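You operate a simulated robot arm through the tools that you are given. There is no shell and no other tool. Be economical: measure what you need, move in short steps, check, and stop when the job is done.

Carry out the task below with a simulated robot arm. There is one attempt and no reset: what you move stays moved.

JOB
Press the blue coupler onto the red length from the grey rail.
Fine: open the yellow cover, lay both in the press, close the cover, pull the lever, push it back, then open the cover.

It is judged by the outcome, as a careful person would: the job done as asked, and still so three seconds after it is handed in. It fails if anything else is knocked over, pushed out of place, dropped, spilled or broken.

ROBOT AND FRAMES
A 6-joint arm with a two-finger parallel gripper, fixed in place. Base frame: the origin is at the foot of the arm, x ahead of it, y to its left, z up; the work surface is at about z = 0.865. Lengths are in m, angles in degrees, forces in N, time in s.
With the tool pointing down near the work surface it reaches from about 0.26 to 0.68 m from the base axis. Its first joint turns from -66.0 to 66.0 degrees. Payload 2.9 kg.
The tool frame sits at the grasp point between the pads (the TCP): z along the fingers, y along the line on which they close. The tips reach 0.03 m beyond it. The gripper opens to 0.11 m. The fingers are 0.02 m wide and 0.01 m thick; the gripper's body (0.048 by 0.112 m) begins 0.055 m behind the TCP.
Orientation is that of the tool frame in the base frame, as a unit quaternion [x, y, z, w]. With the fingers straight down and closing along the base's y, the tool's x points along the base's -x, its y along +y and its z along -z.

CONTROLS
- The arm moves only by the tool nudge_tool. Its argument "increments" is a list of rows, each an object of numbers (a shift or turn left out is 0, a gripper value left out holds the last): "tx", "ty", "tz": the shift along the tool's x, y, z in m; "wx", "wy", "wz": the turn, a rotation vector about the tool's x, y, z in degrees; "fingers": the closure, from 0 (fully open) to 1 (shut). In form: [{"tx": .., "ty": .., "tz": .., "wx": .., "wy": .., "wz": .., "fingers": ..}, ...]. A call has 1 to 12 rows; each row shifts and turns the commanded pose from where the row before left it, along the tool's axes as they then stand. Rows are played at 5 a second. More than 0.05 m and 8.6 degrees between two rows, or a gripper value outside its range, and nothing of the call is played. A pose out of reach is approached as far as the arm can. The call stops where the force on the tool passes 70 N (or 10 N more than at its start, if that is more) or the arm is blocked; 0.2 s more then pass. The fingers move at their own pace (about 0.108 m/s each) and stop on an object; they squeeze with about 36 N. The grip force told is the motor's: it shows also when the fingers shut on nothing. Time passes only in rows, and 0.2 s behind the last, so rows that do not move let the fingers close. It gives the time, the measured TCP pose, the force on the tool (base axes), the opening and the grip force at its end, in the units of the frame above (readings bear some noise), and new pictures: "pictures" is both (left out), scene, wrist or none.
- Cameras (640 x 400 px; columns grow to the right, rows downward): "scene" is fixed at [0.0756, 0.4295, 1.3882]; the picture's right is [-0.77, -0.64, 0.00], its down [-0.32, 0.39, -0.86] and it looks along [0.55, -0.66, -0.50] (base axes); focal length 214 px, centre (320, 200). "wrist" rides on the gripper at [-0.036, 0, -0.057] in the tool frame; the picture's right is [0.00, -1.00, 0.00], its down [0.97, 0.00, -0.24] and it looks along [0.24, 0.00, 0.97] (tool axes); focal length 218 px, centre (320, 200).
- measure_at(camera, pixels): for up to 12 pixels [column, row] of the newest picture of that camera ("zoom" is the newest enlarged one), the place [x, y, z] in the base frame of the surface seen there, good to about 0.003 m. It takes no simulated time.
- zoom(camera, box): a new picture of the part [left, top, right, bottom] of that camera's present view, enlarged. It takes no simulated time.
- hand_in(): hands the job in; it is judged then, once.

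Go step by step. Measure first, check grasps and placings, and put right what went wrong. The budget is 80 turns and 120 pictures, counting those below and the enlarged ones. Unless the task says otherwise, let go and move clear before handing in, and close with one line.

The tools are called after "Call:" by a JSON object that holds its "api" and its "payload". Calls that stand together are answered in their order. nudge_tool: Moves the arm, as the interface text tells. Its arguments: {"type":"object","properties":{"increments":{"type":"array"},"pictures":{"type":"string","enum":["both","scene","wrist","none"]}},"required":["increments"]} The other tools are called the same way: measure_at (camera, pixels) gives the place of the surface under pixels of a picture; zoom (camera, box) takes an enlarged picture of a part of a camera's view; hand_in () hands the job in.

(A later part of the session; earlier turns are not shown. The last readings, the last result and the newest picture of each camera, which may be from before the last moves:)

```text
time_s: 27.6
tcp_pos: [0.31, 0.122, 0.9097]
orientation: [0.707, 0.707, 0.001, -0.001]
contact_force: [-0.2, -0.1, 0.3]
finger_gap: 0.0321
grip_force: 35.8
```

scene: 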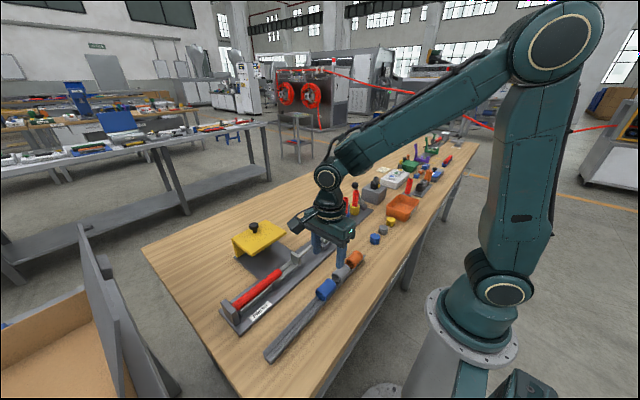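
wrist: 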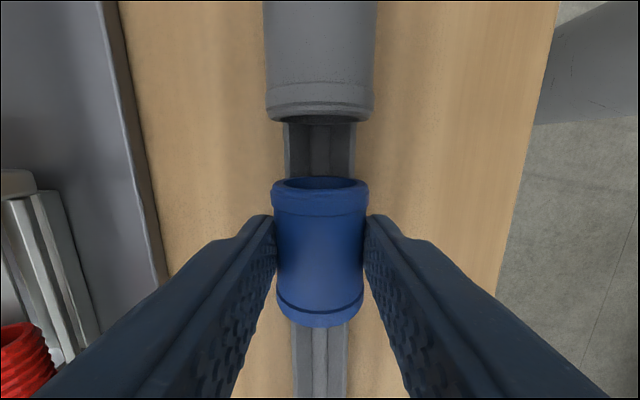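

The coupler is gripped with a gap of 0.032. I'll lift it and carry it over the press to about (0.449, 0.142).

Call:
{"api": "nudge_tool", "payload": {"increments": [{"tz": -0.01}, {"tz": -0.025}, {"tz": -0.03}, {"ty": 0.03, "tx": 0.01}, {"ty": 0.035, "tx": 0.01}, {"ty": 0.035}, {"ty": 0.03}, {"ty": 0.009}, {}, {}], "pictures": "both"}}

Call:
{"api": "zoom", "payload": {"camera": "scene", "box": [225, 220, 345, 320]}}

```text
time_s: 29.8
tcp_pos: [0.4491, 0.1429, 0.9753]
orientation: [0.707, 0.707, 0.001, -0.001]
contact_force: [0.1, -1.0, -0.3]
finger_gap: 0.0319
grip_force: 35.9
```

scene: 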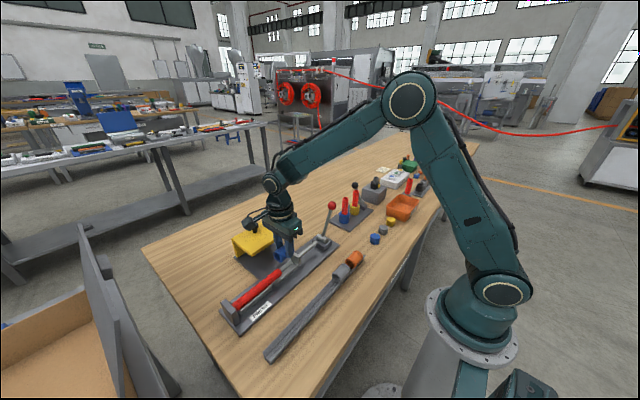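
wrist: 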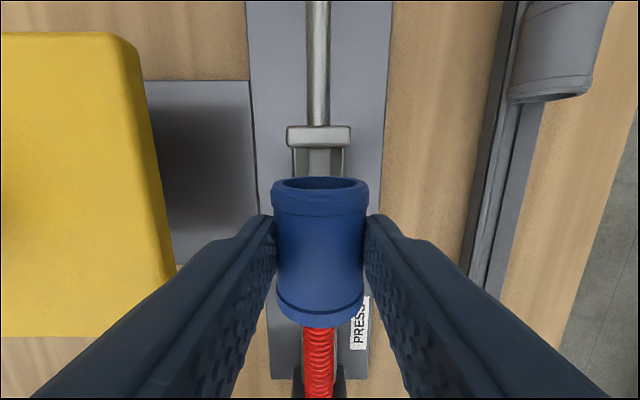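

```text
4.00 times, centred on (285, 270) of scene
```

zoom: 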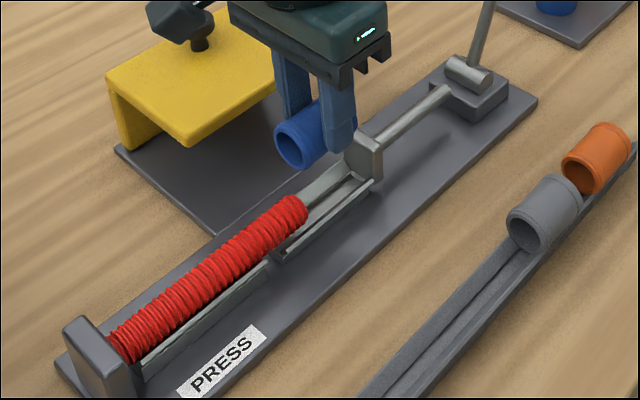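

Call:
{"api": "measure_at", "payload": {"camera": "wrist", "pixels": [[319, 195], [319, 250], [319, 300], [319, 330], [319, 345], [319, 140], [292, 160], [346, 160], [302, 350], [335, 350]]}}

Call:
{"api": "measure_at", "payload": {"camera": "zoom", "pixels": [[288, 125], [280, 140], [305, 120], [295, 198], [305, 212], [285, 195], [362, 155], [358, 145]]}}

```text
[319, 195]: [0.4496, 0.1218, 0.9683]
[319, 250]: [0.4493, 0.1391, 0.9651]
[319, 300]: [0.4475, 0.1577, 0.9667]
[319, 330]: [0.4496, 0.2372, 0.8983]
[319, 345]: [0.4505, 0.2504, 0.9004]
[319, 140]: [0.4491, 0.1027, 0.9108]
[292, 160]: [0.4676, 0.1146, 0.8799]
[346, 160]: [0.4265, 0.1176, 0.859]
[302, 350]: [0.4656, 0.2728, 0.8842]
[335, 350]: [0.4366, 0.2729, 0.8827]
```

```text
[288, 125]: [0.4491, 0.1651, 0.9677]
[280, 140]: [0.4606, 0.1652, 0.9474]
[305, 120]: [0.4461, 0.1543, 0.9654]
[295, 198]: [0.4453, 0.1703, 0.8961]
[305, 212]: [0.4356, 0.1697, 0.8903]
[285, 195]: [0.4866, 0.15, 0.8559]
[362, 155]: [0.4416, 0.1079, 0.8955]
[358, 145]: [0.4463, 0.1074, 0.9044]
```

The coupler spans y 0.119–0.165, with the hose end at 0.170 and the ram at 0.108. I'll shift -2.5 mm in y and lower.

Call:
{"api": "nudge_tool", "payload": {"increments": [{"tx": -0.0025, "tz": 0.015}, {"tz": 0.015}, {"tz": 0.015}, {"tz": 0.008}, {"tz": 0.003}, {}], "pictures": "wrist"}}

Call:
{"api": "zoom", "payload": {"camera": "scene", "box": [225, 220, 345, 320]}}

```text
time_s: 31.2
tcp_pos: [0.4492, 0.1404, 0.9183]
orientation: [0.707, 0.707, 0.001, 0.0]
contact_force: [-0.2, 0.2, -0.2]
finger_gap: 0.032
grip_force: 35.8
```

wrist: 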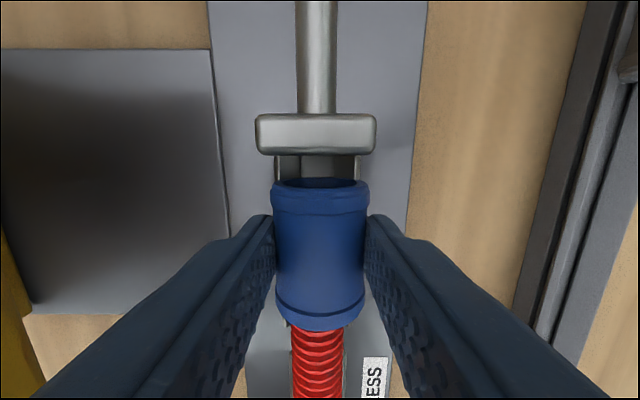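

```text
4.00 times, centred on (285, 270) of scene
```

zoom: 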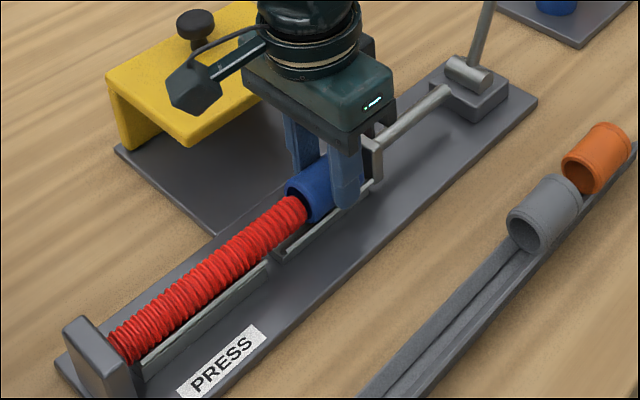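

Clear on both ends and no contact yet. I'll creep down to the seat.

Call:
{"api": "nudge_tool", "payload": {"increments": [{"tz": 0.002}, {"tz": 0.001}, {"tz": 0.001}, {}], "pictures": "none"}}

```text
time_s: 32.2
tcp_pos: [0.4489, 0.1409, 0.9144]
orientation: [0.707, 0.707, 0.001, 0.0]
contact_force: [3.0, 0.3, 3.3]
finger_gap: 0.0321
grip_force: 36.1
```

The force is 3.3 N in z, so it is touching. I'll go 1 mm more, then open.

Call:
{"api": "nudge_tool", "payload": {"increments": [{"tz": 0.001}, {}, {"fingers": 0.55}, {}, {}, {"tz": -0.03}, {"tz": -0.04}, {"tz": -0.03}, {}], "pictures": "both"}}

Call:
{"api": "zoom", "payload": {"camera": "scene", "box": [225, 220, 345, 320]}}

Call:
{"api": "zoom", "payload": {"camera": "wrist", "box": [240, 100, 400, 300]}}

```text
time_s: 34.2
tcp_pos: [0.4482, 0.1419, 1.0144]
orientation: [0.707, 0.707, 0.001, 0.001]
contact_force: [-0.4, -0.2, -0.6]
finger_gap: 0.0496
grip_force: 0.0
```

scene: 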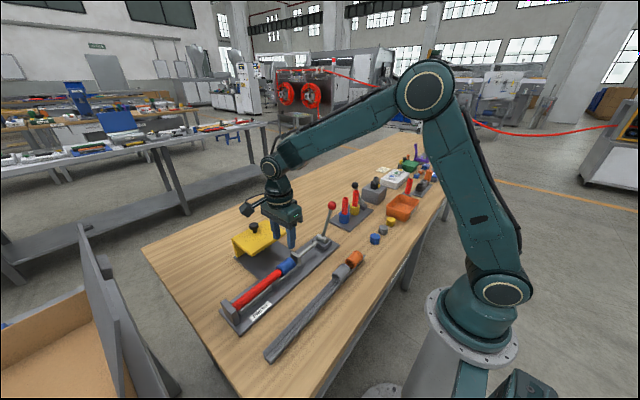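
wrist: 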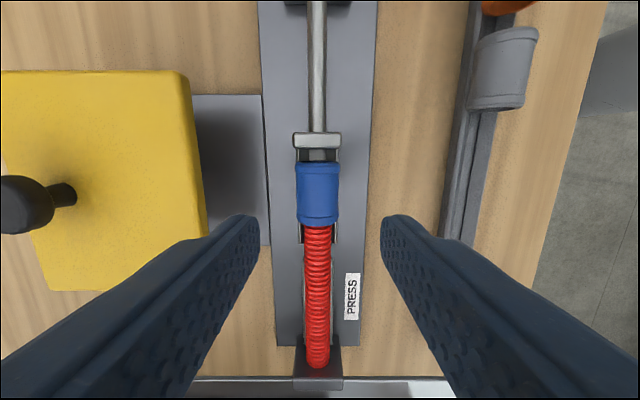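

```text
4.00 times, centred on (285, 270) of scene
```

zoom: 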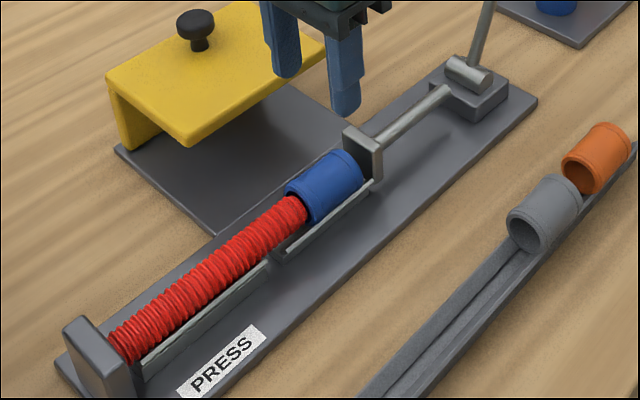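

```text
2.00 times, centred on (320, 200) of wrist
```

zoom: 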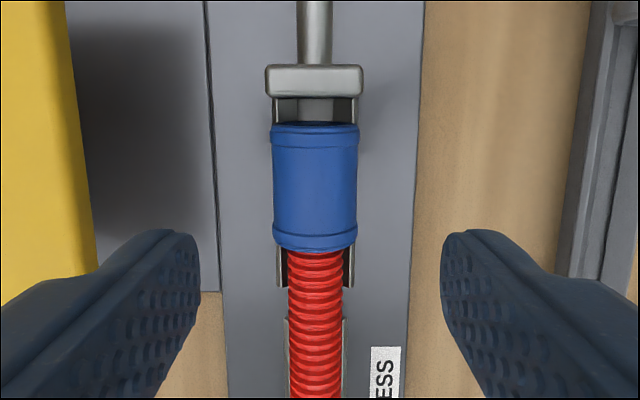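

Both parts are laid in line. To close the cover I'll measure the knob's current place first.

Call:
{"api": "measure_at", "payload": {"camera": "zoom", "pixels": [[20, 300]]}}

Call:
{"api": "measure_at", "payload": {"camera": "scene", "pixels": [[253, 225], [250, 227], [257, 227], [253, 229]]}}

Call:
{"api": "nudge_tool", "payload": {"increments": [{"tz": -0.03}, {"ty": 0.04}, {"ty": 0.04}, {"ty": 0.04}, {"ty": 0.035, "tx": -0.01, "fingers": 0.4}, {}], "pictures": "wrist"}}

```text
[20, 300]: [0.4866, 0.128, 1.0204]
```

```text
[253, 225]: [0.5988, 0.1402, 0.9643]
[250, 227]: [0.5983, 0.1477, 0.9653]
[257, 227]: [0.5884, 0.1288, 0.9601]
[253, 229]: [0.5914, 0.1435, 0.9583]
```

```text
time_s: 35.6
tcp_pos: [0.6034, 0.1316, 1.0434]
orientation: [0.707, 0.707, 0.0, -0.001]
contact_force: [0.0, -0.2, -0.5]
finger_gap: 0.0661
grip_force: 0.0
```

wrist: 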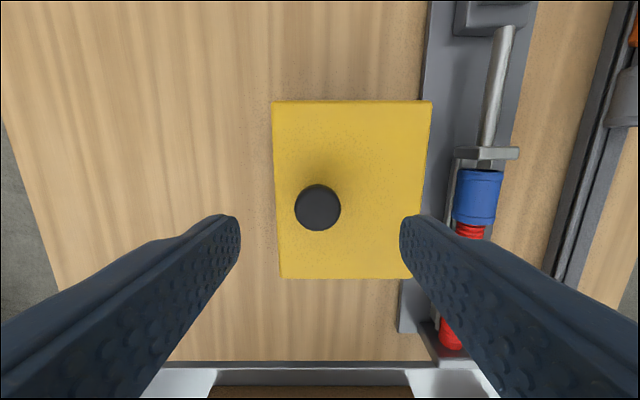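

The knob is centred at wrist column 318, matching TCP x. I'll descend to z 0.977, grip and slide -x.

Call:
{"api": "nudge_tool", "payload": {"increments": [{"tz": 0.03, "tx": 0.001}, {"tz": 0.03}, {"tz": 0.006}, {}, {"fingers": 1}, {}, {}], "pictures": "none"}}

Call:
{"api": "nudge_tool", "payload": {"increments": [{"ty": -0.015}, {"ty": -0.015}, {"ty": -0.015}, {"ty": -0.015}, {"ty": -0.015}, {"ty": -0.015}, {"ty": -0.01}, {"ty": -0.01}, {"ty": -0.005}, {}], "pictures": "both"}}

```text
time_s: 37.2
tcp_pos: [0.6048, 0.1331, 0.9778]
orientation: [0.707, 0.707, 0.001, -0.001]
contact_force: [0.5, 0.1, -3.4]
finger_gap: 0.0292
grip_force: 45.0
```

```text
time_s: 39.4
tcp_pos: [0.4899, 0.1321, 0.9774]
orientation: [0.707, 0.707, 0.001, -0.001]
contact_force: [-0.2, -0.9, -9.9]
finger_gap: 0.0293
grip_force: 44.9
```

scene: 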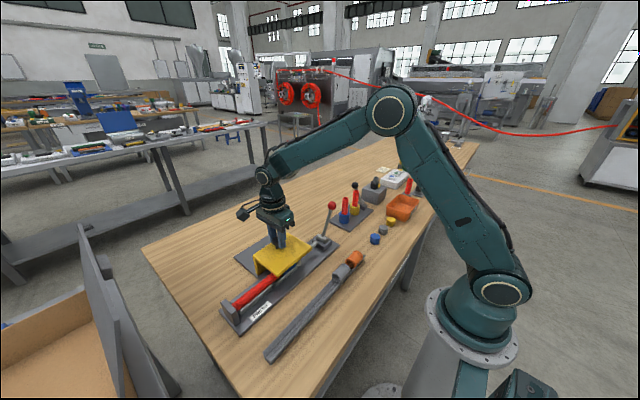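
wrist: 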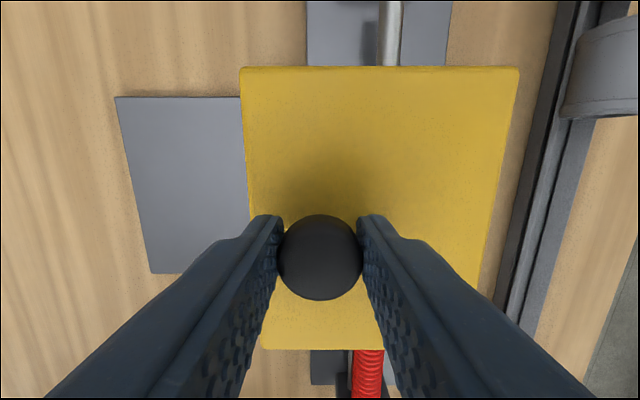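

Nearly closed at x 0.490 (start was 0.485). I'll push on in small steps to the closed stop.

Call:
{"api": "nudge_tool", "payload": {"increments": [{"ty": -0.003}, {"ty": -0.003}, {}], "pictures": "none"}}

```text
time_s: 40.2
tcp_pos: [0.4842, 0.1326, 0.9768]
orientation: [0.707, 0.707, 0.002, 0.001]
contact_force: [9.4, -0.7, -17.0]
finger_gap: 0.0292
grip_force: 45.0
```

Call:
{"api": "nudge_tool", "payload": {"increments": [{"ty": -0.002}, {}], "pictures": "none"}}

```text
time_s: 40.8
tcp_pos: [0.4852, 0.1321, 0.9786]
orientation: [0.708, 0.706, 0.003, 0.002]
contact_force: [29.0, -0.9, -25.0]
finger_gap: 0.0295
grip_force: 44.6
```

A force of 29 N in +x means the closed stop is reached. I'll release, rise, and move above the lever knob at about (0.443, -0.075, 1.01).

Call:
{"api": "nudge_tool", "payload": {"increments": [{"ty": 0.002}, {"fingers": 0.4}, {}, {"tz": -0.03}, {"tz": -0.04}, {"tz": -0.04}, {"tz": -0.03}, {"tx": -0.045, "ty": -0.01}, {"tx": -0.045, "ty": -0.01}, {"tx": -0.045, "ty": -0.01}, {"tx": -0.045, "ty": -0.01}, {}], "pictures": "both"}}

Call:
{"api": "zoom", "payload": {"camera": "scene", "box": [225, 190, 365, 340]}}

```text
time_s: 43.4
tcp_pos: [0.443, -0.0501, 1.1135]
orientation: [0.707, 0.707, 0.001, 0.0]
contact_force: [-0.6, 0.6, 0.7]
finger_gap: 0.0662
grip_force: 0.1
```

scene: 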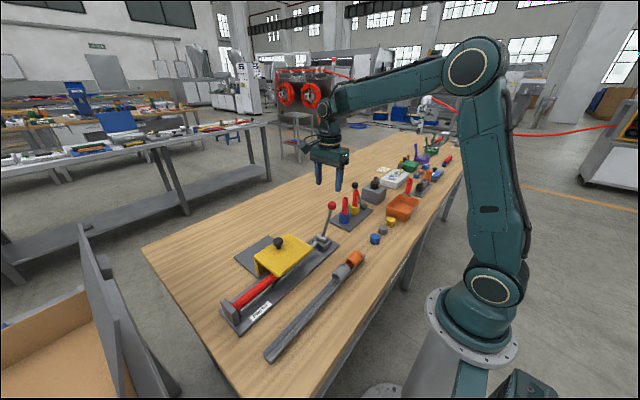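
wrist: 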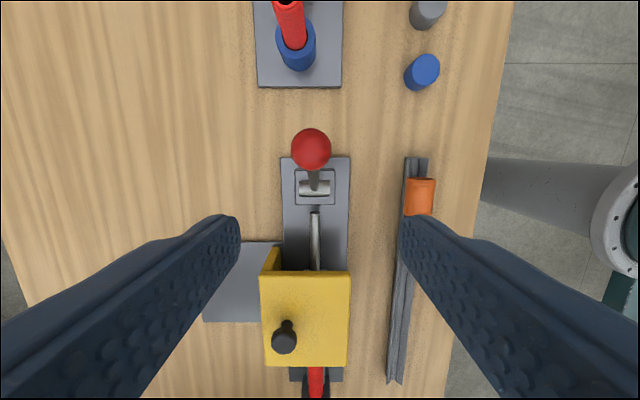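

```text
2.67 times, centred on (295, 265) of scene
```

zoom: 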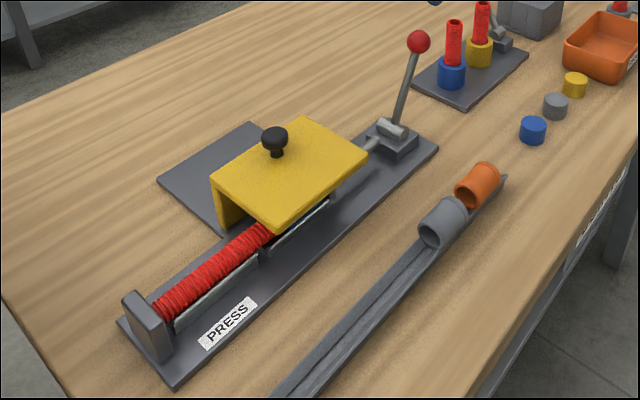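

Call:
{"api": "measure_at", "payload": {"camera": "wrist", "pixels": [[311, 150], [300, 150], [323, 150], [311, 138], [311, 162], [314, 175], [315, 188], [300, 188], [330, 188], [290, 45], [316, 230]]}}

Call:
{"api": "measure_at", "payload": {"camera": "scene", "pixels": [[331, 205], [331, 202], [329, 206], [334, 206], [328, 220], [325, 230]]}}

```text
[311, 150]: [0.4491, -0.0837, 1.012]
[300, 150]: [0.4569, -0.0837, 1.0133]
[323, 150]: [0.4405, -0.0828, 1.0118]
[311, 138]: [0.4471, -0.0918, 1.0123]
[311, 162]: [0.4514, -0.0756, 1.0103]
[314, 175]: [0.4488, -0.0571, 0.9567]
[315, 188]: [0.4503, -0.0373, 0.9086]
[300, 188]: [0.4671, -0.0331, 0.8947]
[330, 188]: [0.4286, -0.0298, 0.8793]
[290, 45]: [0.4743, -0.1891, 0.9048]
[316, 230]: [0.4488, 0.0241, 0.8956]
```

```text
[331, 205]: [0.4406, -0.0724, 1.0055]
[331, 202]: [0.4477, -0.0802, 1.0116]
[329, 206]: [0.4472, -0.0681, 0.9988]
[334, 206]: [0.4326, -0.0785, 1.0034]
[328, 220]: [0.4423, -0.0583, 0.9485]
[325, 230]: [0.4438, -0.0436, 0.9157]
```

The ball centre is at about (0.449, -0.080, 1.000) and the pivot at about (0.449, -0.034, 0.90), so the lever leans about 25° toward -y. I'll come down around the ball and grip it along x.

Call:
{"api": "nudge_tool", "payload": {"increments": [{"tx": -0.03, "ty": 0.006}, {"tz": 0.04}, {"tz": 0.04}, {"tz": 0.027}, {}, {"fingers": 1}, {}, {}], "pictures": "both"}}

```text
time_s: 45.2
tcp_pos: [0.4501, -0.0804, 1.0082]
orientation: [0.706, 0.708, 0.002, 0.001]
contact_force: [17.2, 0.8, -9.9]
finger_gap: 0.0313
grip_force: 45.0
```

scene: 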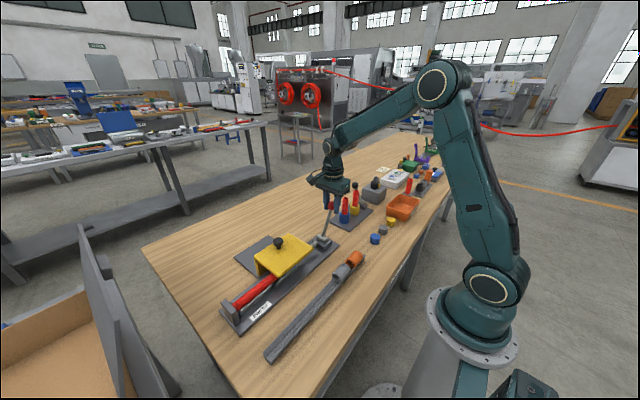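
wrist: 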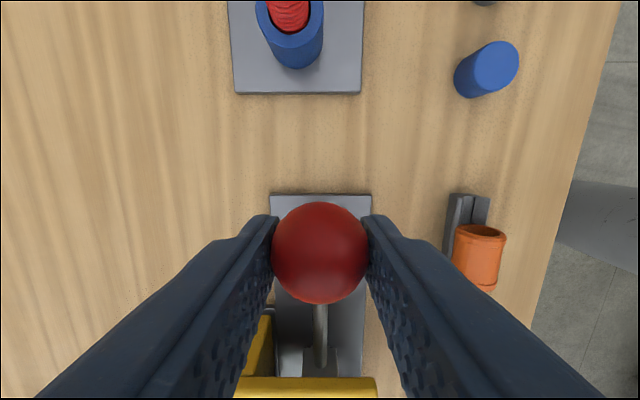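

The ball is held with a gap of 0.031. I'll test a small move of +10 mm in y along the arc and feel for resistance.

Call:
{"api": "nudge_tool", "payload": {"increments": [{"tx": 0.005, "tz": -0.002}, {"tx": 0.005, "tz": -0.002}, {}], "pictures": "none"}}

```text
time_s: 46.0
tcp_pos: [0.4504, -0.0701, 1.0126]
orientation: [0.707, 0.707, 0.002, 0.001]
contact_force: [18.8, -5.7, -17.9]
finger_gap: 0.031
grip_force: 44.9
```

It moves easily (about 6 N), so I'll follow the arc to upright.

Call:
{"api": "nudge_tool", "payload": {"increments": [{"tx": 0.009, "tz": -0.001}, {"tx": 0.008, "tz": -0.0015}, {"tx": 0.0095, "tz": -0.001}, {"tx": 0.0095, "tz": 0}, {}], "pictures": "scene"}}

Call:
{"api": "zoom", "payload": {"camera": "scene", "box": [225, 190, 365, 340]}}

```text
time_s: 47.2
tcp_pos: [0.4512, -0.0326, 1.0186]
orientation: [0.707, 0.707, 0.002, 0.002]
contact_force: [5.1, -11.6, 22.1]
finger_gap: 0.031
grip_force: 44.9
```

scene: 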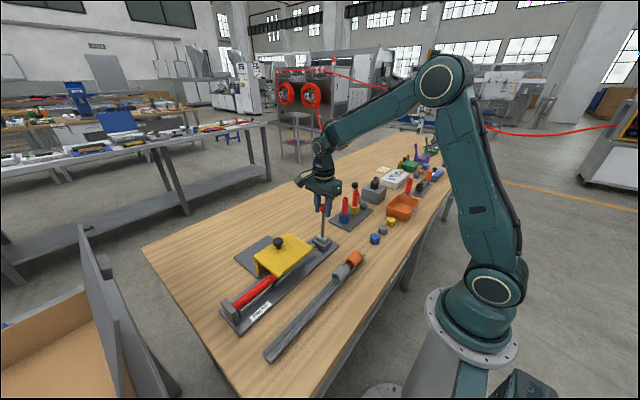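

```text
2.67 times, centred on (295, 265) of scene
```

zoom: 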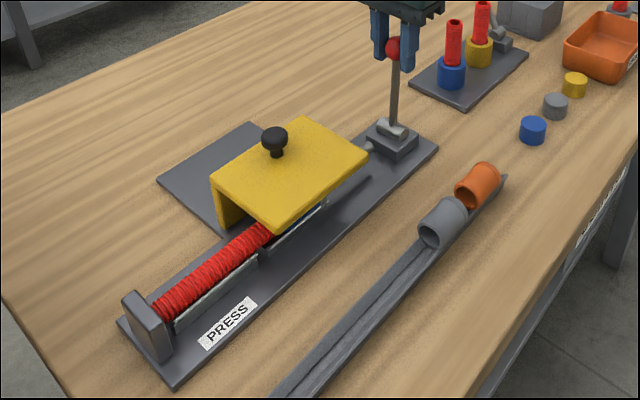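

The lever is upright and the ram is advancing toward the coupler. I'll continue along the arc.

Call:
{"api": "nudge_tool", "payload": {"increments": [{"tx": 0.0095, "tz": -0.0015}, {"tx": 0.0095, "tz": 0.001}, {"tx": 0.009, "tz": 0.002}, {}], "pictures": "none"}}

```text
time_s: 48.2
tcp_pos: [0.4492, -0.0055, 1.016]
orientation: [0.707, 0.707, 0.001, 0.0]
contact_force: [15.6, -9.4, 5.8]
finger_gap: 0.0314
grip_force: 45.0
```

Call:
{"api": "nudge_tool", "payload": {"increments": [{"tx": 0.009, "tz": 0.0029}, {"tx": 0.0087, "tz": 0.0037}, {"tx": 0.008, "tz": 0.0043}, {}], "pictures": "scene"}}

Call:
{"api": "zoom", "payload": {"camera": "scene", "box": [225, 190, 365, 340]}}

```text
time_s: 49.2
tcp_pos: [0.4503, 0.023, 1.0073]
orientation: [0.707, 0.708, 0.003, 0.001]
contact_force: [7.2, 2.3, 27.9]
finger_gap: 0.0314
grip_force: 45.4
```

scene: 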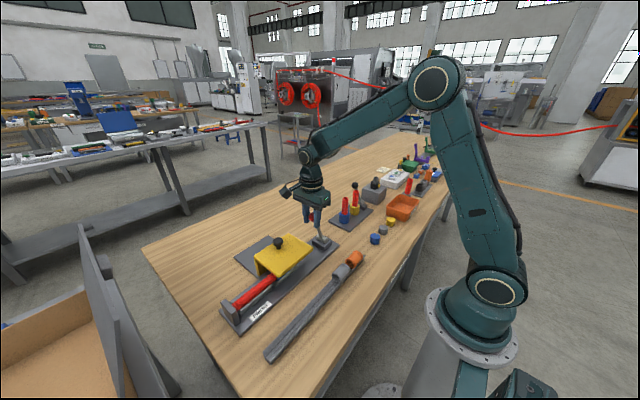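

```text
2.67 times, centred on (295, 265) of scene
```

zoom: 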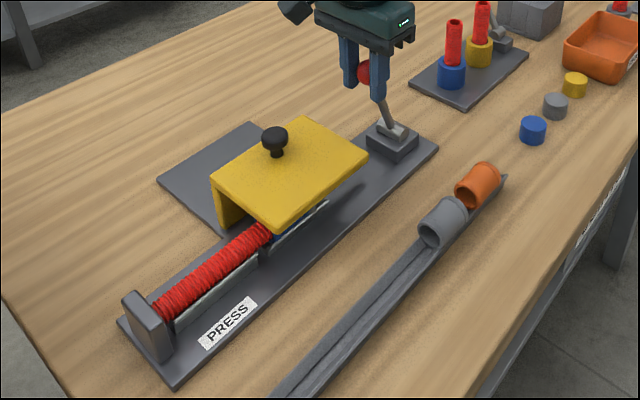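

The blue coupler has moved +y under the cover. I'll continue in small steps to find the end of the stroke.

Call:
{"api": "nudge_tool", "payload": {"increments": [{"tx": 0.005, "tz": 0.002}, {"tx": 0.005, "tz": 0.0035}, {}], "pictures": "none"}}

```text
time_s: 50.0
tcp_pos: [0.451, 0.031, 1.0021]
orientation: [0.707, 0.707, 0.003, 0.001]
contact_force: [2.4, 4.0, 30.5]
finger_gap: 0.0311
grip_force: 45.3
```

Call:
{"api": "nudge_tool", "payload": {"increments": [{"tx": 0.005, "tz": 0.003}, {"tx": 0.005, "tz": 0.004}, {}], "pictures": "scene"}}

Call:
{"api": "zoom", "payload": {"camera": "scene", "box": [225, 190, 365, 340]}}

```text
time_s: 50.8
tcp_pos: [0.4488, 0.0425, 0.9907]
orientation: [0.706, 0.708, -0.001, -0.002]
contact_force: [0.5, 1.7, -0.5]
finger_gap: 0.0001
grip_force: 38.2
```

scene: 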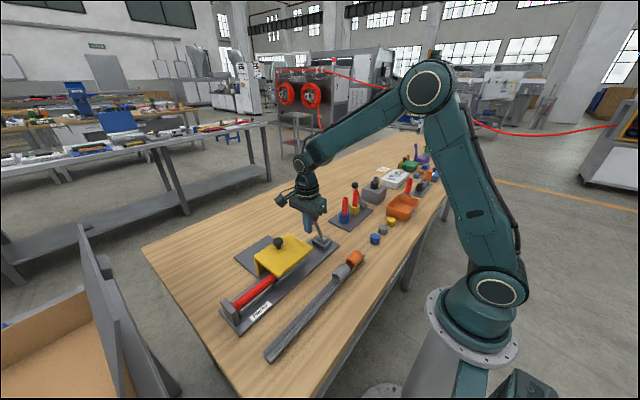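

```text
2.67 times, centred on (295, 265) of scene
```

zoom: 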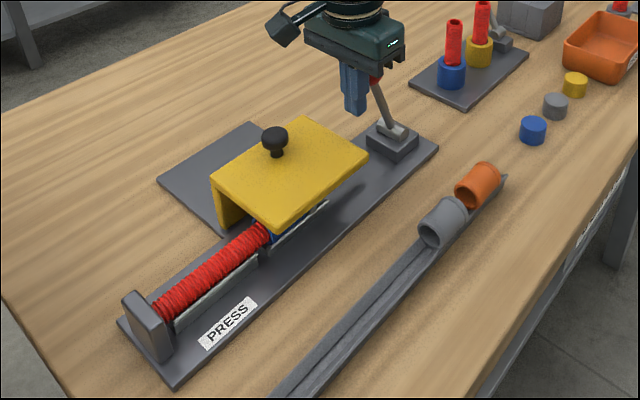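

The fingers slipped off the ball; the lever stays leaning to +y. I'll rise and measure the lever angle and where the coupler is.

Call:
{"api": "nudge_tool", "payload": {"increments": [{"tz": -0.03}, {"tz": -0.04}, {"tz": -0.04}, {}], "pictures": "both"}}

Call:
{"api": "zoom", "payload": {"camera": "scene", "box": [270, 200, 350, 280]}}

Call:
{"api": "measure_at", "payload": {"camera": "zoom", "pixels": [[320, 200]]}}

```text
time_s: 51.8
tcp_pos: [0.4508, 0.042, 1.1058]
orientation: [0.707, 0.707, 0.001, -0.001]
contact_force: [-0.2, 1.1, 0.2]
finger_gap: 0.0
grip_force: 37.7
```

scene: 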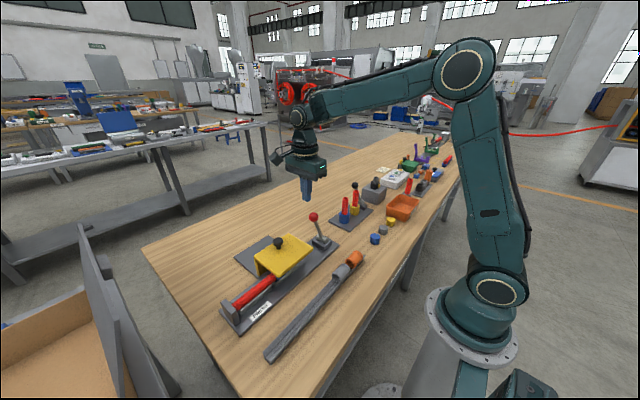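
wrist: 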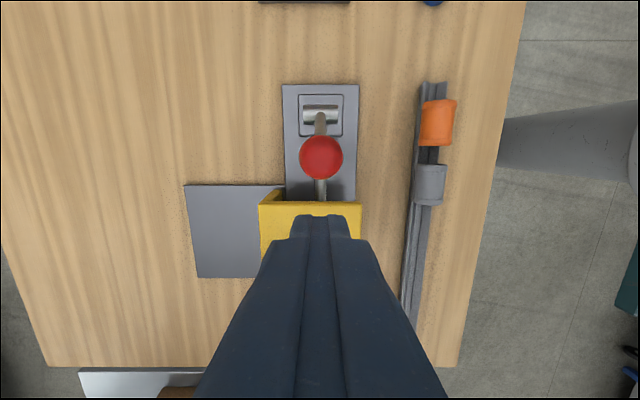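

```text
5.00 times, centred on (310, 240) of scene
```

zoom: 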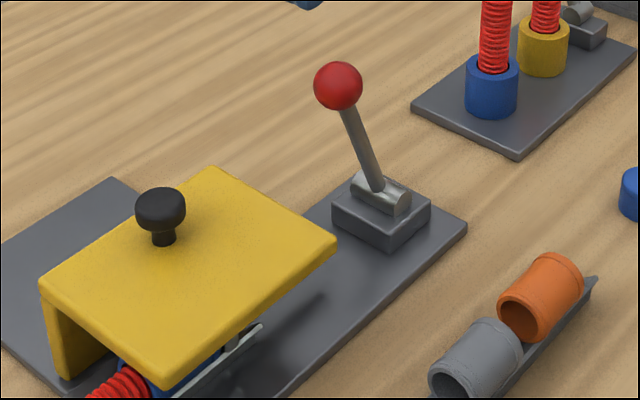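

```text
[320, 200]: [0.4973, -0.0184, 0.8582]
```

Call:
{"api": "measure_at", "payload": {"camera": "wrist", "pixels": [[321, 157], [310, 157], [332, 157], [321, 143], [321, 170], [320, 120]]}}

Call:
{"api": "zoom", "payload": {"camera": "scene", "box": [255, 240, 325, 300]}}

Call:
{"api": "measure_at", "payload": {"camera": "zoom", "pixels": [[185, 290], [200, 305], [160, 285], [240, 255], [210, 300], [150, 300]]}}

```text
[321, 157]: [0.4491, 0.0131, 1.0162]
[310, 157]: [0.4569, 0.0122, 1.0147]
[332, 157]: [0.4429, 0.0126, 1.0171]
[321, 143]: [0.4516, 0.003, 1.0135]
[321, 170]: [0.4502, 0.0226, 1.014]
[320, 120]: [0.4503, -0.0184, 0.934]
```

```text
6.67 times, centred on (290, 270) of scene
```

zoom: 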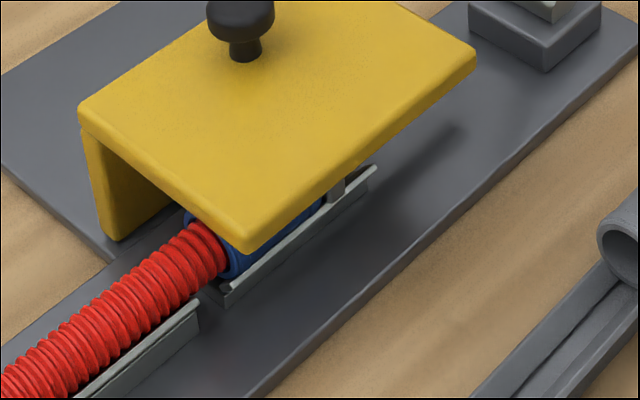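

```text
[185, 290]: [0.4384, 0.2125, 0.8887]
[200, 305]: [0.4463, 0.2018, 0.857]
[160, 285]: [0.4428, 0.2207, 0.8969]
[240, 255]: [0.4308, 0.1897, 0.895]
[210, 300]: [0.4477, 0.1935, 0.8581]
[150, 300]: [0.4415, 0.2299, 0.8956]
```

The ball is now at y≈0.013 and z≈1.000, the mirror image of its start (-0.080 about the pivot at -0.034). That suggests the stroke end. The coupler's near end is at y≈0.19, about 20 mm onto the hose. I'll confirm by pushing the ball +y from its -y side with closed fingers.

Call:
{"api": "nudge_tool", "payload": {"increments": [{"tx": -0.04}, {"tx": -0.037}, {"tz": 0.04}, {"tz": 0.04}, {"tx": 0.01}, {"tx": 0.006}, {"tx": 0.003}, {}], "pictures": "none"}}

```text
time_s: 53.6
tcp_pos: [0.4494, -0.0162, 1.0223]
orientation: [0.708, 0.706, 0.001, 0.0]
contact_force: [-0.4, 0.3, -1.2]
finger_gap: 0.0002
grip_force: 37.6
```

Call:
{"api": "nudge_tool", "payload": {"increments": [{"tx": 0.003, "tz": 0.004}, {"tx": 0.003}, {"tx": 0.003}, {"tx": 0.003}, {}], "pictures": "scene"}}

Call:
{"api": "zoom", "payload": {"camera": "scene", "box": [225, 190, 365, 340]}}

```text
time_s: 54.8
tcp_pos: [0.4498, -0.0049, 1.0194]
orientation: [0.707, 0.707, 0.001, 0.0]
contact_force: [0.7, 0.1, 0.4]
finger_gap: 0.0
grip_force: 38.2
```

scene: 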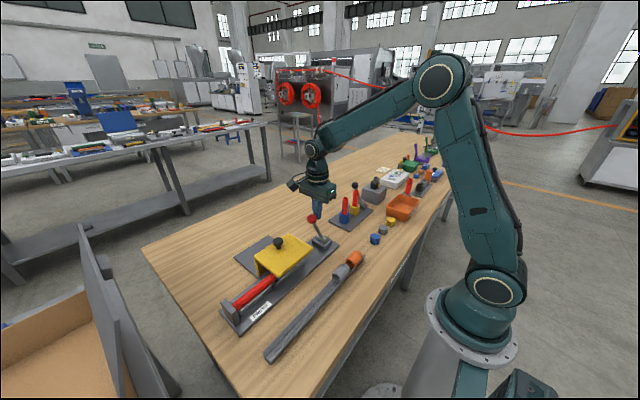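

```text
2.67 times, centred on (295, 265) of scene
```

zoom: 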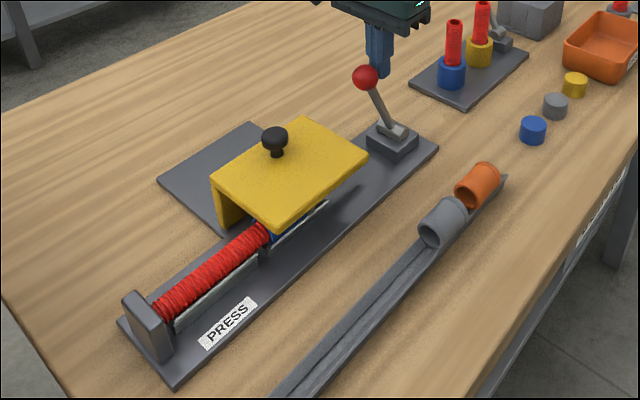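

No contact yet. I'll continue in small steps.

Call:
{"api": "nudge_tool", "payload": {"increments": [{"tx": 0.003}, {"tx": 0.003}, {"tx": 0.003}, {}], "pictures": "scene"}}

Call:
{"api": "zoom", "payload": {"camera": "scene", "box": [285, 195, 345, 255]}}

```text
time_s: 55.8
tcp_pos: [0.4494, -0.0013, 1.0198]
orientation: [0.713, 0.701, -0.001, 0.002]
contact_force: [3.3, -45.1, -7.8]
finger_gap: 0.0002
grip_force: 37.5
```

scene: 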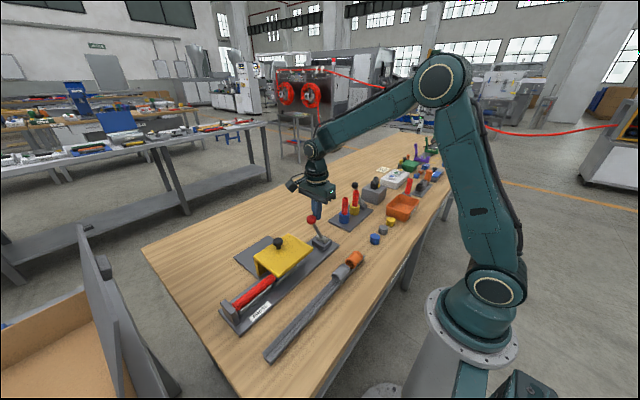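

```text
6.67 times, centred on (315, 225) of scene
```

zoom: 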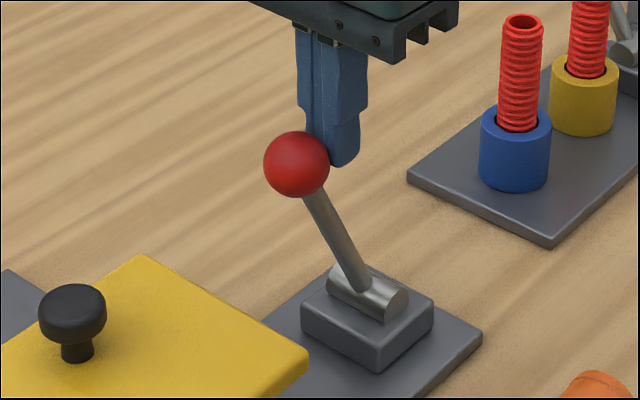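

It resists with 45 N. I'll check whether the ball moved.

Call:
{"api": "measure_at", "payload": {"camera": "zoom", "pixels": [[296, 165], [296, 135], [280, 165]]}}

Call:
{"api": "nudge_tool", "payload": {"increments": [{"tx": 0.002}, {}], "pictures": "none"}}

Call:
{"api": "zoom", "payload": {"camera": "scene", "box": [285, 195, 345, 255]}}

Call:
{"api": "zoom", "payload": {"camera": "scene", "box": [255, 240, 325, 300]}}

```text
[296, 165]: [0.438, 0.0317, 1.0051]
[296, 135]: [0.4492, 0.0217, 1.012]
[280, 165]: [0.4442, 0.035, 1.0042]
```

```text
time_s: 56.4
tcp_pos: [0.4495, -0.0018, 1.0185]
orientation: [0.715, 0.699, -0.002, 0.002]
contact_force: [2.8, -53.6, -2.8]
finger_gap: 0.0
grip_force: 37.7
```

```text
6.67 times, centred on (315, 225) of scene
```

zoom: 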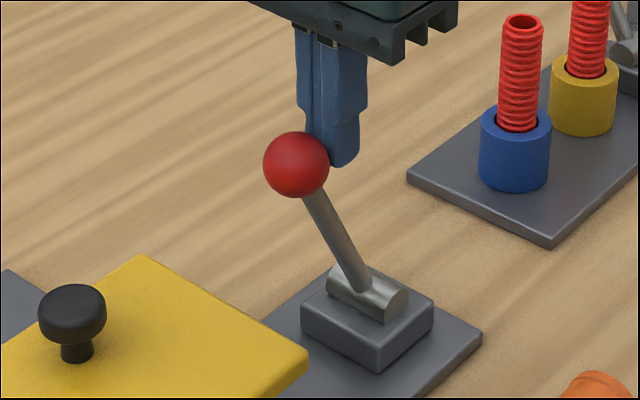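

```text
6.67 times, centred on (290, 270) of scene
```

zoom: 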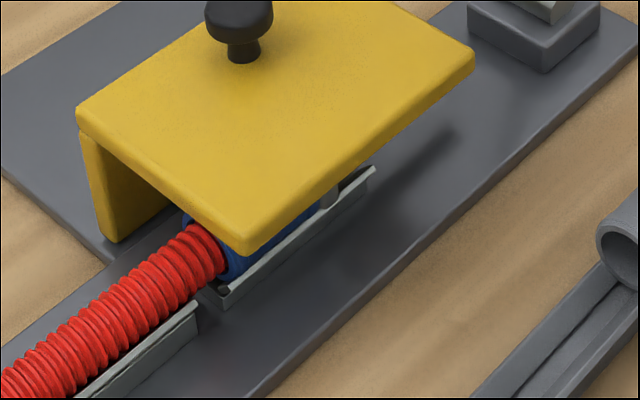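

The ball has moved about 9 mm further, to y≈0.022, and now resists 53 N with no motion. One slightly firmer push will confirm the end, then I'll measure.

Call:
{"api": "nudge_tool", "payload": {"increments": [{"tx": 0.002}, {"tx": 0.001}, {}], "pictures": "scene"}}

Call:
{"api": "zoom", "payload": {"camera": "scene", "box": [285, 195, 345, 255]}}

Call:
{"api": "measure_at", "payload": {"camera": "zoom", "pixels": [[296, 165], [296, 135], [280, 165]]}}

Call:
{"api": "measure_at", "payload": {"camera": "scene", "pixels": [[281, 281], [285, 276], [290, 271], [291, 269], [278, 276], [276, 274]]}}

```text
time_s: 57.2
tcp_pos: [0.4486, -0.0016, 1.0188]
orientation: [0.718, 0.696, -0.003, 0.004]
contact_force: [-1.9, -69.4, -2.5]
finger_gap: 0.0002
grip_force: 37.7
```

scene: 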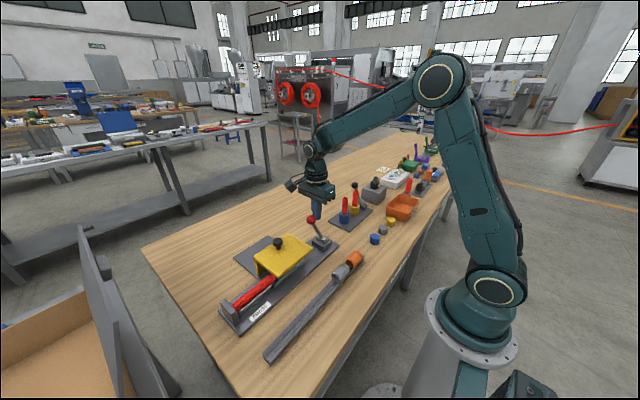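

```text
6.67 times, centred on (315, 225) of scene
```

zoom: 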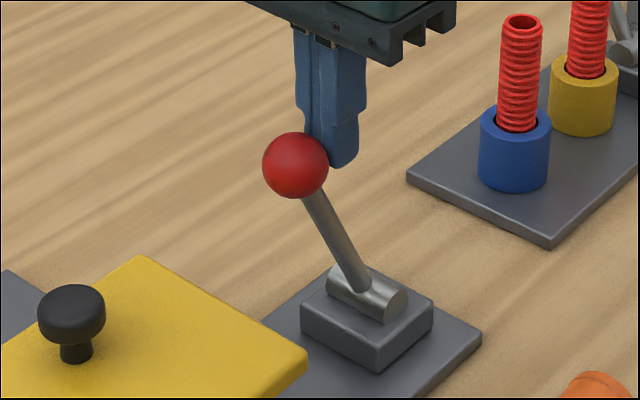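

```text
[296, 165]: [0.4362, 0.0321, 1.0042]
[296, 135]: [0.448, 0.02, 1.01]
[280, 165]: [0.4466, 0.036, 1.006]
```

```text
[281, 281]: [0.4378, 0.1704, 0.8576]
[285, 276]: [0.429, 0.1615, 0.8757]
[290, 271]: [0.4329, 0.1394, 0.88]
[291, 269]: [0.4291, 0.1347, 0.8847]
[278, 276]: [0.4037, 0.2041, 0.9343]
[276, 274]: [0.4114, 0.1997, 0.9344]
```

A hard stop at 69 N with no motion means the press stroke is complete. Next I'll push the lever back: ease off, rise, and come down on the ball's +y side.

Call:
{"api": "nudge_tool", "payload": {"increments": [{"tx": -0.012}, {"tx": -0.008}, {"tz": -0.03}, {"tz": -0.03}, {"tx": 0.045}, {"tx": 0.045}, {"tz": 0.03}, {"tz": 0.033}, {}], "pictures": "none"}}

Call:
{"api": "nudge_tool", "payload": {"increments": [{"tx": -0.01}, {"tx": -0.01}, {"tx": -0.01}, {"tx": -0.01}, {"tx": -0.01}, {"tx": -0.01}, {}], "pictures": "scene"}}

Call:
{"api": "zoom", "payload": {"camera": "scene", "box": [225, 190, 365, 340]}}

```text
time_s: 59.2
tcp_pos: [0.4495, 0.0785, 1.0132]
orientation: [0.707, 0.707, 0.001, 0.0]
contact_force: [-0.6, -0.1, 0.2]
finger_gap: 0.0001
grip_force: 37.7
```

```text
time_s: 60.8
tcp_pos: [0.4491, 0.0182, 1.0162]
orientation: [0.707, 0.707, 0.0, -0.001]
contact_force: [0.6, 0.8, 0.2]
finger_gap: 0.0
grip_force: 37.9
```

scene: 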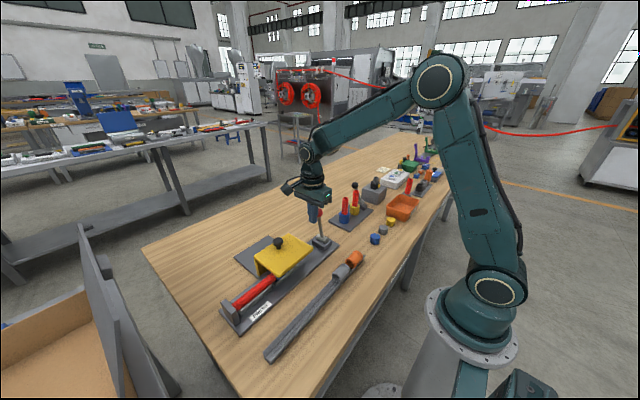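

```text
2.67 times, centred on (295, 265) of scene
```

zoom: 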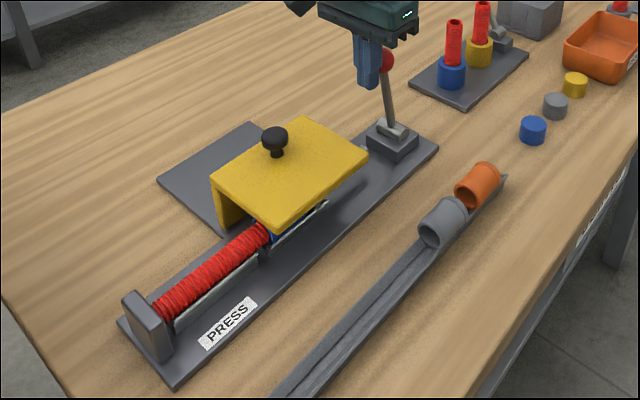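

The lever swings back with the push. I'll continue until it meets its rest stop.

Call:
{"api": "nudge_tool", "payload": {"increments": [{"tx": -0.01}, {"tx": -0.01}, {"tx": -0.01}, {"tx": -0.01}, {"tx": -0.01}, {"tx": -0.01}, {"tx": -0.005}, {"tx": -0.003}, {}], "pictures": "scene"}}

Call:
{"api": "zoom", "payload": {"camera": "scene", "box": [285, 195, 345, 255]}}

```text
time_s: 62.8
tcp_pos: [0.4488, -0.0497, 1.0162]
orientation: [0.707, 0.707, 0.002, 0.001]
contact_force: [0.1, -0.8, 0.1]
finger_gap: 0.0003
grip_force: 37.5
```

scene: 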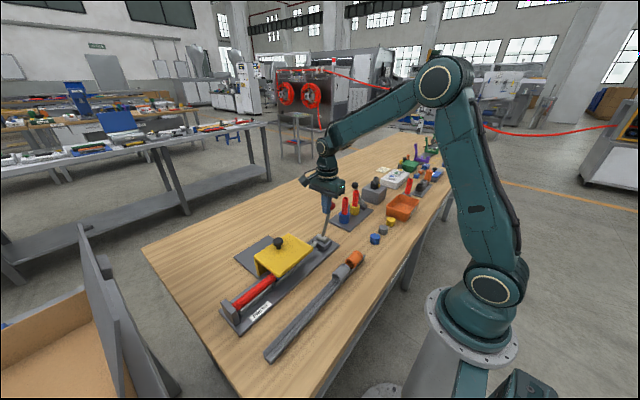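

```text
6.67 times, centred on (315, 225) of scene
```

zoom: 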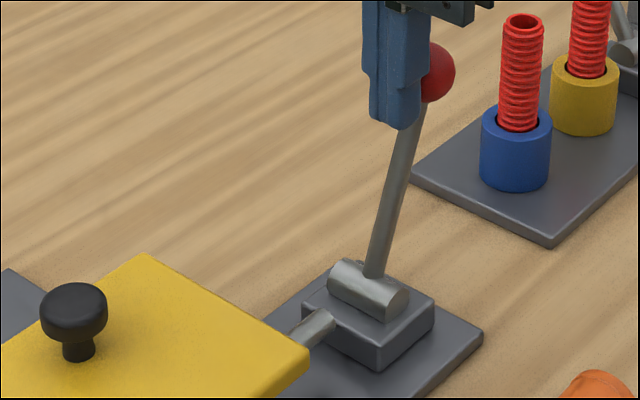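

Not at the stop yet (no force). A few small steps more.

Call:
{"api": "nudge_tool", "payload": {"increments": [{"tx": -0.003}, {"tx": -0.003}, {"tx": -0.003}, {"tx": -0.003}, {}], "pictures": "none"}}

```text
time_s: 64.0
tcp_pos: [0.4495, -0.0584, 1.0149]
orientation: [0.704, 0.71, 0.0, -0.002]
contact_force: [1.0, 30.5, -7.6]
finger_gap: 0.0001
grip_force: 38.1
```

30 N means the rest stop is reached. I'll ease off, rise, and return above the cover knob.

Call:
{"api": "nudge_tool", "payload": {"increments": [{"tx": 0.01}, {"tz": -0.04}, {"tz": -0.04}, {"tx": 0.045, "ty": 0.009, "fingers": 0.4}, {"tx": 0.045, "ty": 0.009}, {"tx": 0.045, "ty": 0.009}, {"tx": 0.045, "ty": 0.008}, {"tx": 0.005}, {}], "pictures": "both"}}

Call:
{"api": "measure_at", "payload": {"camera": "scene", "pixels": [[331, 202]]}}

```text
time_s: 66.0
tcp_pos: [0.4832, 0.1334, 1.0974]
orientation: [0.707, 0.707, 0.001, 0.0]
contact_force: [-0.2, 0.1, 0.3]
finger_gap: 0.0656
grip_force: 0.1
```

scene: 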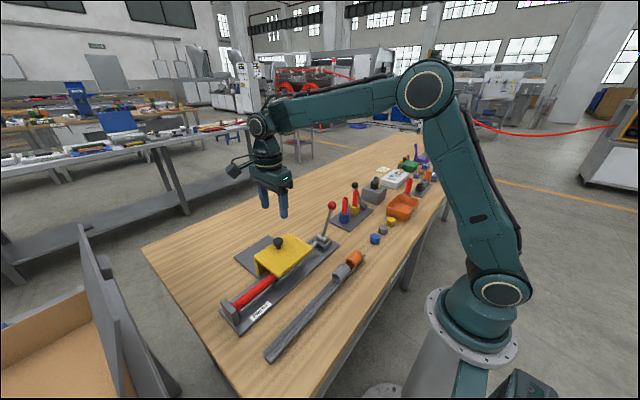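
wrist: 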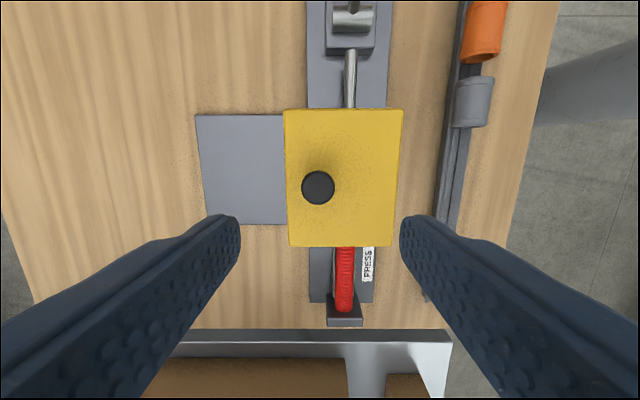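

```text
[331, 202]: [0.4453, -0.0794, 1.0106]
```

The lever is back in its starting place, and the knob lies under the gripper. I'll grip it and slide the cover open.

Call:
{"api": "nudge_tool", "payload": {"increments": [{"tz": 0.04, "ty": 0.001}, {"tz": 0.04}, {"tz": 0.032}, {"tz": 0.008}, {}, {"fingers": 1}, {}, {}], "pictures": "none"}}

Call:
{"api": "nudge_tool", "payload": {"increments": [{"ty": 0.01}, {"ty": 0.015}, {"ty": 0.015}, {"ty": 0.015}, {"ty": 0.015}, {"ty": 0.015}, {"ty": 0.015}, {"ty": 0.01}, {"ty": 0.006}, {"ty": 0.004}, {}], "pictures": "none"}}

```text
time_s: 67.8
tcp_pos: [0.4844, 0.1349, 0.976]
orientation: [0.708, 0.707, 0.002, -0.001]
contact_force: [5.9, 0.9, -3.8]
finger_gap: 0.0289
grip_force: 44.9
```

```text
time_s: 70.2
tcp_pos: [0.6051, 0.1345, 0.975]
orientation: [0.707, 0.707, 0.001, 0.0]
contact_force: [-1.8, 8.2, -1.9]
finger_gap: 0.0291
grip_force: 45.0
```

The cover is open again at x 0.605. I'll release, rise, back off and inspect the result.

Call:
{"api": "nudge_tool", "payload": {"increments": [{"ty": 0.001}, {"fingers": 0.4}, {}, {"tz": -0.03}, {"tz": -0.04}, {"tz": -0.04}, {"ty": -0.04}, {"ty": -0.04}, {"ty": -0.04}, {"ty": -0.035}, {}], "pictures": "both"}}

Call:
{"api": "zoom", "payload": {"camera": "scene", "box": [225, 220, 345, 320]}}

Call:
{"api": "zoom", "payload": {"camera": "wrist", "box": [240, 60, 400, 340]}}

```text
time_s: 72.6
tcp_pos: [0.4496, 0.133, 1.0827]
orientation: [0.707, 0.707, 0.002, 0.001]
contact_force: [0.3, -0.3, -0.3]
finger_gap: 0.0662
grip_force: 0.1
```

scene: 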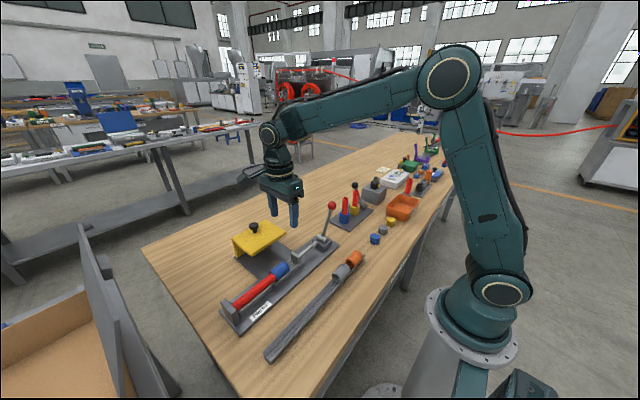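
wrist: 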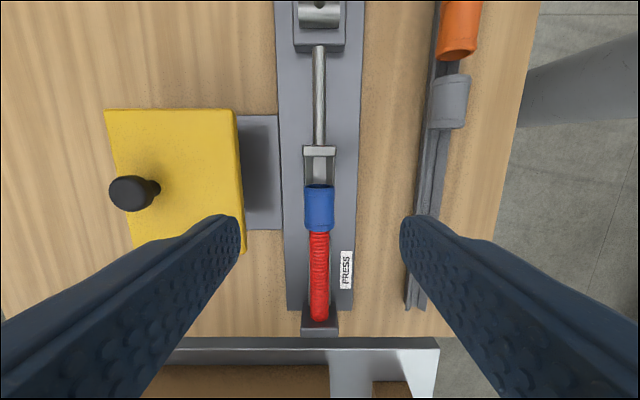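

```text
4.00 times, centred on (285, 270) of scene
```

zoom: 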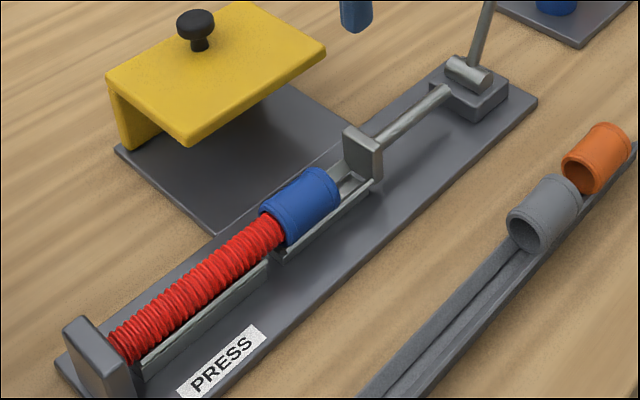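

```text
1.43 times, centred on (320, 200) of wrist
```

zoom: 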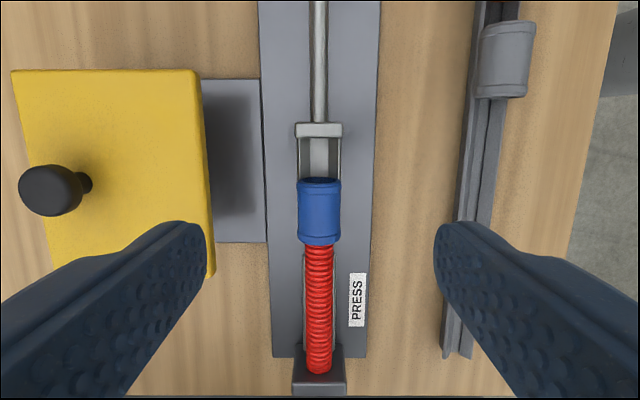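

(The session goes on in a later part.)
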